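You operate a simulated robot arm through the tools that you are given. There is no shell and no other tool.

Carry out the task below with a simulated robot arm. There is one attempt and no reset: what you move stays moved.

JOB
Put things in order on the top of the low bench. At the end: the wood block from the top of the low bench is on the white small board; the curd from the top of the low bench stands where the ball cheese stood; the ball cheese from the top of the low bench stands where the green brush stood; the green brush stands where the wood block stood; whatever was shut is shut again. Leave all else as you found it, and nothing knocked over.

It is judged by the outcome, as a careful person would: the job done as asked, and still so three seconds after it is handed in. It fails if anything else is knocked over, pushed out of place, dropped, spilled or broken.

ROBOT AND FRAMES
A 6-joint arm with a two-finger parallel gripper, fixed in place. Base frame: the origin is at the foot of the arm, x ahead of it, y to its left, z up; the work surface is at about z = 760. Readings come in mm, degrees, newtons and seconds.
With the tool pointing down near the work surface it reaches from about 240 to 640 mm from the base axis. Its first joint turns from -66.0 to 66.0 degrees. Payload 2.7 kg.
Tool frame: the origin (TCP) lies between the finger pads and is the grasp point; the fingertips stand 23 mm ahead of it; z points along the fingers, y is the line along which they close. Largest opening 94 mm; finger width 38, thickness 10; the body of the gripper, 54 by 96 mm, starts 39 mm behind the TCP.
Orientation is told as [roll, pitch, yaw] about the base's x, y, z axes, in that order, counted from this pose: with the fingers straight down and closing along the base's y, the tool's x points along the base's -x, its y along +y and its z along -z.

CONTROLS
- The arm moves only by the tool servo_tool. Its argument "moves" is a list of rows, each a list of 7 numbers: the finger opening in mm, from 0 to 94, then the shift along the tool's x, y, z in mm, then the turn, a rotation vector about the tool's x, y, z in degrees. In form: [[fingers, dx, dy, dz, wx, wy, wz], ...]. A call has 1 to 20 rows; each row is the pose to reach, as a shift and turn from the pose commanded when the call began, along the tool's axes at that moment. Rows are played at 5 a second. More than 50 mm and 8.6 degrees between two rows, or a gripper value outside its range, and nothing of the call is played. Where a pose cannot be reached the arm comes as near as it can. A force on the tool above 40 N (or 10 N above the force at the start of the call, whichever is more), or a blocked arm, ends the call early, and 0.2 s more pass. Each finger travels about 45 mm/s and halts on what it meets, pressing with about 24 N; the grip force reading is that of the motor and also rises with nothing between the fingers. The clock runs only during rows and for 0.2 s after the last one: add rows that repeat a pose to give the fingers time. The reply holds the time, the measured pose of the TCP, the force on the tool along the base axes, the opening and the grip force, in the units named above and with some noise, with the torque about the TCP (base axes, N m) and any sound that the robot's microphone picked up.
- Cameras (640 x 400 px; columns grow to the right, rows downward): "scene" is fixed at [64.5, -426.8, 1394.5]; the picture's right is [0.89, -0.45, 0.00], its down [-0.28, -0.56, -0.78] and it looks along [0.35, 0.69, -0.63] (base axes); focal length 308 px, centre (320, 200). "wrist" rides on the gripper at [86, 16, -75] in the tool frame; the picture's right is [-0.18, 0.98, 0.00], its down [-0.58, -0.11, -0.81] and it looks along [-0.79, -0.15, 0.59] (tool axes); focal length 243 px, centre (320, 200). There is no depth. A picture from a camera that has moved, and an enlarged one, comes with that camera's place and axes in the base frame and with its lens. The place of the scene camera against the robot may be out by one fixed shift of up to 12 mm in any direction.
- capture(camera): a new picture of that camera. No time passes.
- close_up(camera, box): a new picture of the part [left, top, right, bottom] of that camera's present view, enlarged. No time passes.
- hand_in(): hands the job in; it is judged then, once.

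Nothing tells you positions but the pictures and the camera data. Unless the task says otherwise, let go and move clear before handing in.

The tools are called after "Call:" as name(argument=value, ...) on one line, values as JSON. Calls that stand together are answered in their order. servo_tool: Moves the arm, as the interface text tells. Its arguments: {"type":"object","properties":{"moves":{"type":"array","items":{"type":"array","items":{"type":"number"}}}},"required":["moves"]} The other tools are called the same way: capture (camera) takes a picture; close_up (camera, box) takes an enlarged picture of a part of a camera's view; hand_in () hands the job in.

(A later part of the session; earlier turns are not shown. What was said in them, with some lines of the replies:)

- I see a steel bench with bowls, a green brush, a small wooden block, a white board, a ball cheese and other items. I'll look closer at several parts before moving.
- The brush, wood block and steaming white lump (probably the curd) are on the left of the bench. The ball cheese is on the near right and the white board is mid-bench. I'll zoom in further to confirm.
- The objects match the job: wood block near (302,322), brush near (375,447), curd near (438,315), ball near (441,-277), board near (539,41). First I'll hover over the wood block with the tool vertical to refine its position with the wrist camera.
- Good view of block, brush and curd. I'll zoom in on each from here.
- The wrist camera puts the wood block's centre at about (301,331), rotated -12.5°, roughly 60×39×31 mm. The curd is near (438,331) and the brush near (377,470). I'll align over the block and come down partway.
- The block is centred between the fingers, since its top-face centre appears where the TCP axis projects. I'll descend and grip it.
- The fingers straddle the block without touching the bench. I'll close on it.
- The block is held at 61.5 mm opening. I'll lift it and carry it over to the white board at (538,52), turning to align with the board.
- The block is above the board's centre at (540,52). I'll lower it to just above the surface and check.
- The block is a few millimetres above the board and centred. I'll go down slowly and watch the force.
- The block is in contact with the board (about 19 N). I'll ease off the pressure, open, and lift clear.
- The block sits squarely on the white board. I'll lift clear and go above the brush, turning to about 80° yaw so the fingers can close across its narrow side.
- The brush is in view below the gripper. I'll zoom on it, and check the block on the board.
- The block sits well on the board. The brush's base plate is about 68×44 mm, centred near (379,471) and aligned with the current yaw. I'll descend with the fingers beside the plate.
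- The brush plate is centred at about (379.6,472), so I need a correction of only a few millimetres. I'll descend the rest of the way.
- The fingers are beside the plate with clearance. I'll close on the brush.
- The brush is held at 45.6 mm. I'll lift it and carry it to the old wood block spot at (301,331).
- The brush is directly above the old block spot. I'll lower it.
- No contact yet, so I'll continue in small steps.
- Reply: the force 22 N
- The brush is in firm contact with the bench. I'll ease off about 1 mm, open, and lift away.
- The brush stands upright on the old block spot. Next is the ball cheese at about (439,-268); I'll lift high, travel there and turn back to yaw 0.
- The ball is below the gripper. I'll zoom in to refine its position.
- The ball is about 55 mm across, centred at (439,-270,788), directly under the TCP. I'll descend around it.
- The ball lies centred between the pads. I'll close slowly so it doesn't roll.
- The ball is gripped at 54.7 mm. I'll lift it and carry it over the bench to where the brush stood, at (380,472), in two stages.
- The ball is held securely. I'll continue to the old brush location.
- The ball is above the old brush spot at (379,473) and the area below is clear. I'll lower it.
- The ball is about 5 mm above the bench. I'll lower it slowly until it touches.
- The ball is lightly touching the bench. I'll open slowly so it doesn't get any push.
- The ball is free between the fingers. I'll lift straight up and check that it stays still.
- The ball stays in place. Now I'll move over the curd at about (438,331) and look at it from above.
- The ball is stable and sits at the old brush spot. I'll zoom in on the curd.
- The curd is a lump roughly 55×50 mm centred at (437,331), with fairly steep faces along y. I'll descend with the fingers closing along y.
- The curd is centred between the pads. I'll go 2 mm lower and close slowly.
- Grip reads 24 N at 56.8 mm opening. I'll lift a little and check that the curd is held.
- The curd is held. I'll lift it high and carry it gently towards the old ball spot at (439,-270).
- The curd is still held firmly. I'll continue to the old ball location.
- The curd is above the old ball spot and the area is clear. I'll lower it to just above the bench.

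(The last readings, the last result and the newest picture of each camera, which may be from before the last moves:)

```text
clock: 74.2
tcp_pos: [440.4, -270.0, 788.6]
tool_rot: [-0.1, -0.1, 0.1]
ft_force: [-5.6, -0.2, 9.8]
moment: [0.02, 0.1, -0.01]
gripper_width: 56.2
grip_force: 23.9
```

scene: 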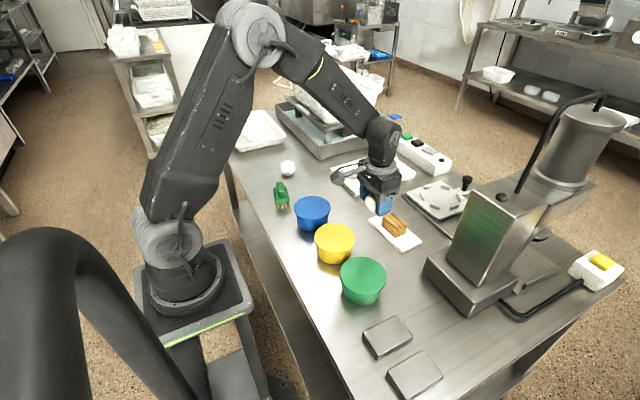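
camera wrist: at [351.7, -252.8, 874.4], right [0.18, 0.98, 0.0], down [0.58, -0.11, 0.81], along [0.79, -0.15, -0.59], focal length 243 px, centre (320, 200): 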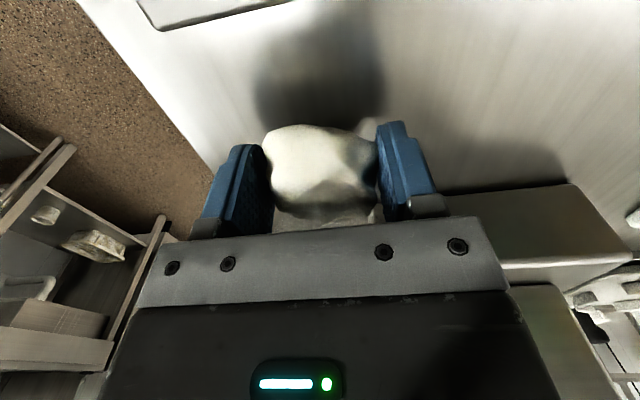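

The curd is touching the bench. I'll press slightly more to seat it flat, then ease off and release slowly.

Call:
servo_tool(moves=[[40, 0, 0, 0.5, 0, 0, 0], [40, 0, 0, 0.9, 0, 0, 0], [40, 0, 0, 0.9, 0, 0, 0]])

Call:
close_up(camera="wrist", box=[192, 80, 448, 240])

```text
clock: 75.0
tcp_pos: [441.2, -269.3, 787.8]
tool_rot: [0.0, -0.1, 0.1]
ft_force: [-7.0, 1.4, 23.7]
moment: [0.06, 0.09, 0.0]
gripper_width: 56.5
grip_force: 23.6
```

```text
2.50 times, centred on (320, 160) of wrist
camera zoom: at [352.9, -253.7, 862.3], right [0.18, 0.98, 0.0], down [0.58, -0.11, 0.81], along [0.79, -0.15, -0.59], focal length 606 px, centre (320, 300)
```

zoom: 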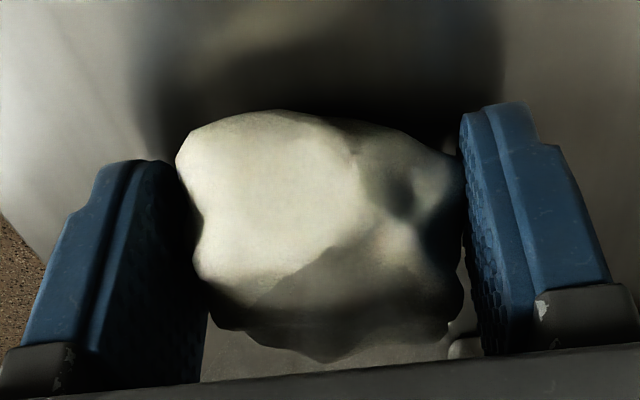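

Call:
servo_tool(moves=[[40, 0, 0, -0.5, 0, 0, 0], [40, 0, 0, -1, 0, 0, 0], [54, 0, 0, -1, 0, 0, 0], [57, 0, 0, -1, 0, 0, 0], [59, 0, 0, -1, 0, 0, 0], [62, 0, 0, -1, 0, 0, 0], [66, 0, 0, -1, 0, 0, 0], [74, 0, 0, -1, 0, 0, 0], [84, 0, 0, -1, 0, 0, 0], [94, 0, 0, -1, 0, 0, 0], [94, 0, 0, -1, 0, 0, 0]])

Call:
capture(camera="wrist")

Call:
close_up(camera="scene", box=[400, 270, 528, 370])

```text
clock: 77.4
tcp_pos: [439.7, -270.1, 788.4]
tool_rot: [0.0, -0.2, 0.1]
ft_force: [-0.4, -0.5, -0.3]
moment: [0.03, 0.03, -0.01]
gripper_width: 94.1
grip_force: 0.1
```

```text
taken
camera wrist: at [352.9, -253.6, 862.2], right [0.18, 0.98, 0.0], down [0.58, -0.11, 0.81], along [0.79, -0.15, -0.59], focal length 243 px, centre (320, 200)
```

wrist: 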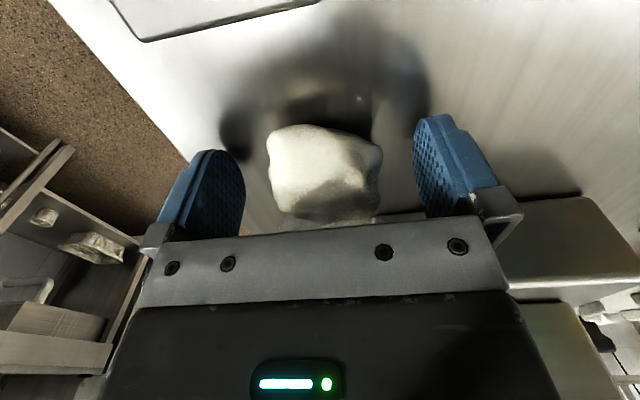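

```text
4.00 times, centred on (464, 320) of scene
camera zoom: at [64.5, -426.8, 1394.5], right [0.89, -0.45, 0.0], down [-0.28, -0.56, -0.78], along [0.35, 0.69, -0.63], focal length 1234 px, centre (-256, -280)
```

zoom: 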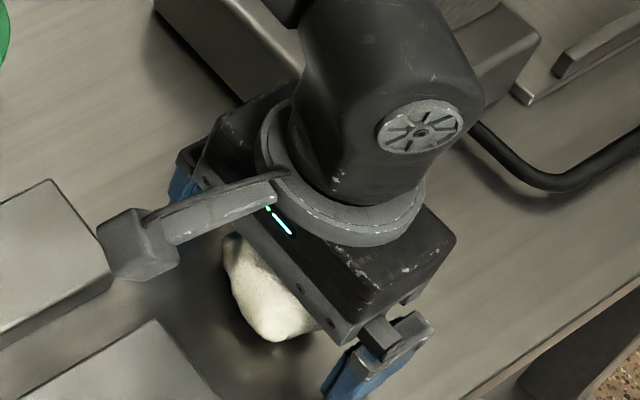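

The curd is released and resting on the bench. I'll lift straight up and check it from a distance.

Call:
servo_tool(moves=[[94, 0, 0, -12, 0, 0, 0], [94, 0, 0, -35, 0, 0, 0], [94, 0, 0, -65, 0, 0, 0], [94, 0, 0, -100, 0, 0, 0], [94, 0, 0, -135, 0, 0, 0], [94, 0, 0, -145, 0, 0, 0], [94, 0, 0, -145, 0, 0, 0]])

Call:
close_up(camera="wrist", box=[256, 0, 384, 96])

Call:
capture(camera="wrist")

Call:
close_up(camera="scene", box=[400, 270, 528, 370])

```text
clock: 79.0
tcp_pos: [440.2, -270.9, 932.9]
tool_rot: [0.0, -0.1, 0.1]
ft_force: [0.2, -0.1, 0.3]
moment: [0.01, -0.02, -0.01]
gripper_width: 93.9
grip_force: 0.1
```

```text
4.17 times, centred on (320, 48) of wrist
camera zoom: at [353.1, -254.5, 1007.3], right [0.18, 0.98, 0.0], down [0.58, -0.11, 0.81], along [0.79, -0.15, -0.59], focal length 1011 px, centre (320, 833)
```

zoom: 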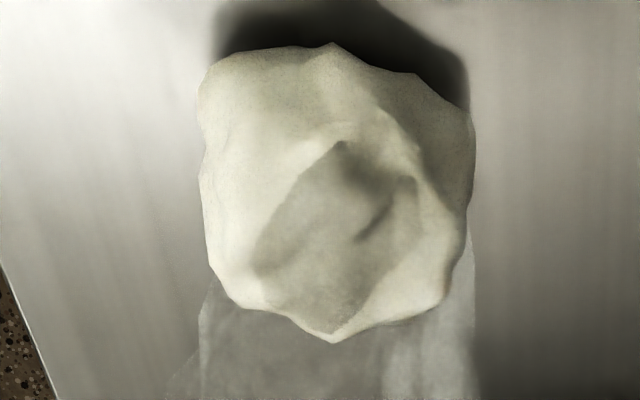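

```text
taken
camera wrist: at [353.1, -254.5, 1007.3], right [0.18, 0.98, 0.0], down [0.58, -0.11, 0.81], along [0.79, -0.15, -0.59], focal length 243 px, centre (320, 200)
```

wrist: 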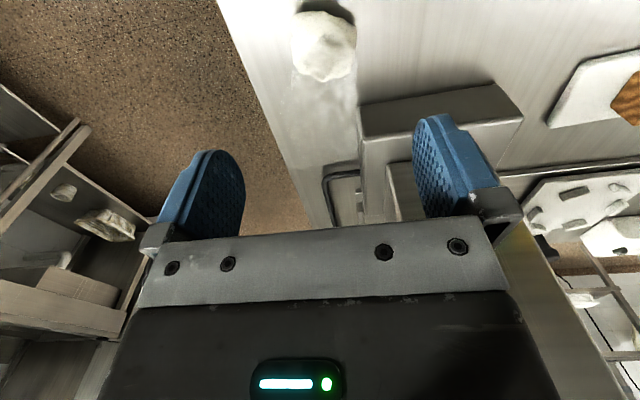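

```text
4.00 times, centred on (464, 320) of scene
camera zoom: at [64.5, -426.8, 1394.5], right [0.89, -0.45, 0.0], down [-0.28, -0.56, -0.78], along [0.35, 0.69, -0.63], focal length 1234 px, centre (-256, -280)
```

zoom: 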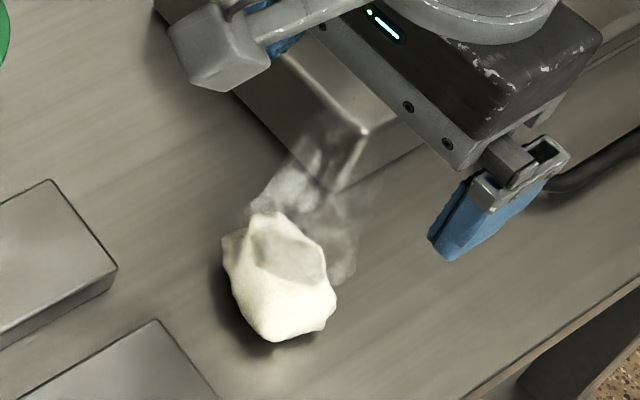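

The curd sits in its original orientation at about (441,-267), within 3 mm of the old ball position. I'll move the arm back to its starting pose and check the whole scene.

Call:
servo_tool(moves=[[94, 0, 0, -30, 0, 0, 0], [94, 0, 0, -65, 0, 0, 0], [94, 0, 0, -100, 0, 0, 0], [94, 0, 0, -135, 0, 0, 0], [94, 0, 0, -169, 0, 0, 0], [94, 1.5, 34, -169, 0, 0, 0], [94, 3, 70, -169, 0, 0, 0], [94, 4.5, 106, -169, 0, 0, 0], [94, 6, 142, -169, 0, 0, 0], [94, 7.5, 178, -169, 0, 0, 0], [94, 9, 214, -169, 0, 0, 0], [94, 10.5, 250, -169, 0, 0, 0], [94, 12, 286, -169, 0, 0, 0], [94, 13.5, 322, -169, 0, 0, 0], [94, 15, 358, -169, 0, 0, 0], [94, 16.5, 394, -169, 0, 0, 0], [94, 18, 420, -169, 0, 0, 0], [94, 18, 430, -169, 0, 0, 0], [94, 18, 430, -169, 0, 0, 0]])

Call:
capture(camera="scene")

Call:
capture(camera="wrist")

Call:
close_up(camera="scene", box=[210, 130, 370, 230])

Call:
close_up(camera="scene", box=[340, 290, 500, 390])

Call:
close_up(camera="scene", box=[300, 200, 460, 300])

```text
clock: 83.0
tcp_pos: [420.0, 160.5, 1101.4]
tool_rot: [0.0, 0.0, 0.1]
ft_force: [0.0, -1.0, 0.6]
moment: [0.04, 0.02, 0.02]
gripper_width: 93.8
grip_force: 0.0
```

```text
taken
```

scene: 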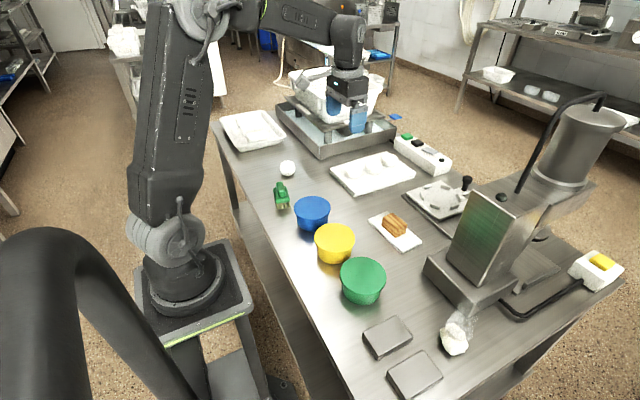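

```text
taken
camera wrist: at [333.4, 176.9, 1176.0], right [0.18, 0.98, 0.0], down [0.58, -0.11, 0.81], along [0.79, -0.15, -0.59], focal length 243 px, centre (320, 200)
```

wrist: 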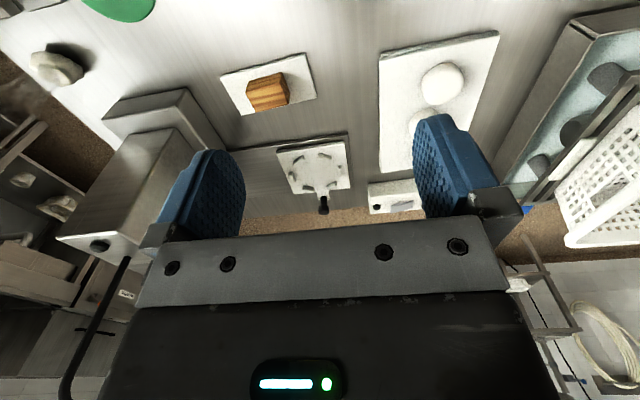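

```text
4.00 times, centred on (290, 180) of scene
camera zoom: at [64.5, -426.8, 1394.5], right [0.89, -0.45, 0.0], down [-0.28, -0.56, -0.78], along [0.35, 0.69, -0.63], focal length 1234 px, centre (440, 280)
```

zoom: 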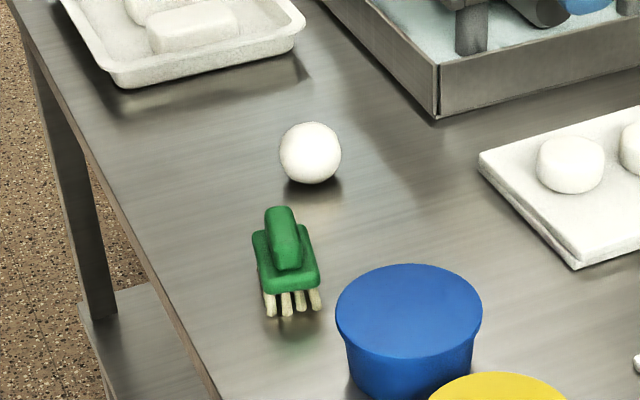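

```text
4.00 times, centred on (420, 340) of scene
camera zoom: at [64.5, -426.8, 1394.5], right [0.89, -0.45, 0.0], down [-0.28, -0.56, -0.78], along [0.35, 0.69, -0.63], focal length 1234 px, centre (-80, -360)
```

zoom: 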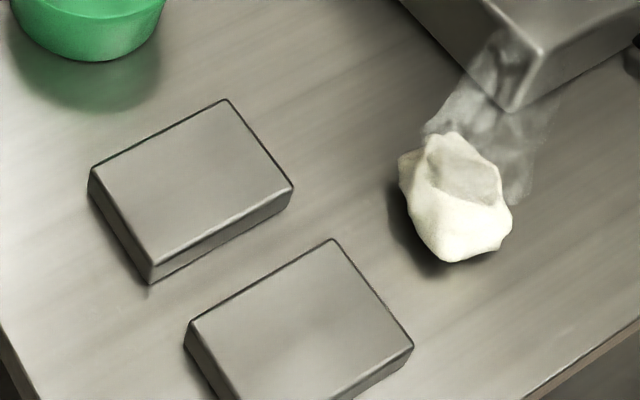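

```text
4.00 times, centred on (380, 250) of scene
camera zoom: at [64.5, -426.8, 1394.5], right [0.89, -0.45, 0.0], down [-0.28, -0.56, -0.78], along [0.35, 0.69, -0.63], focal length 1234 px, centre (80, 0)
```

zoom: 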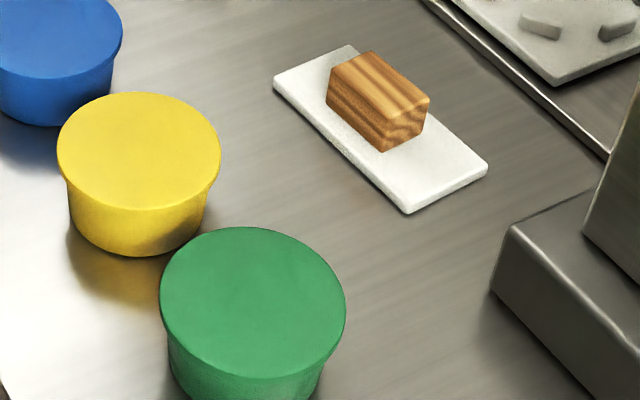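

Everything is where it should be:
- The wood block is on the white board.
- The brush is on the old block spot.
- The ball is on the old brush spot, and has not moved since I placed it.
- The curd is on the old ball spot.

The bowls, board, weights and other items haven't moved, and the arm is clear, so I'm handing in.

Call:
hand_in()

```text
The job is handed in.
```

I've finished the job and handed it in. These are the final positions, from the last pictures I took:

| Item | Where it is now |
|---|---|
| Wood block | Flat near the middle of the white small board |
| Green brush | Upright where the wood block stood |
| Ball cheese | Where the green brush stood; it has not moved since I placed it |
| Curd | Where the ball cheese stood, within about 3 mm |

The board, bowls, metal weights and everything else look just as they did at the start. I didn't need to open anything. The gripper is empty and the arm is back near its starting pose, clear of the bench.
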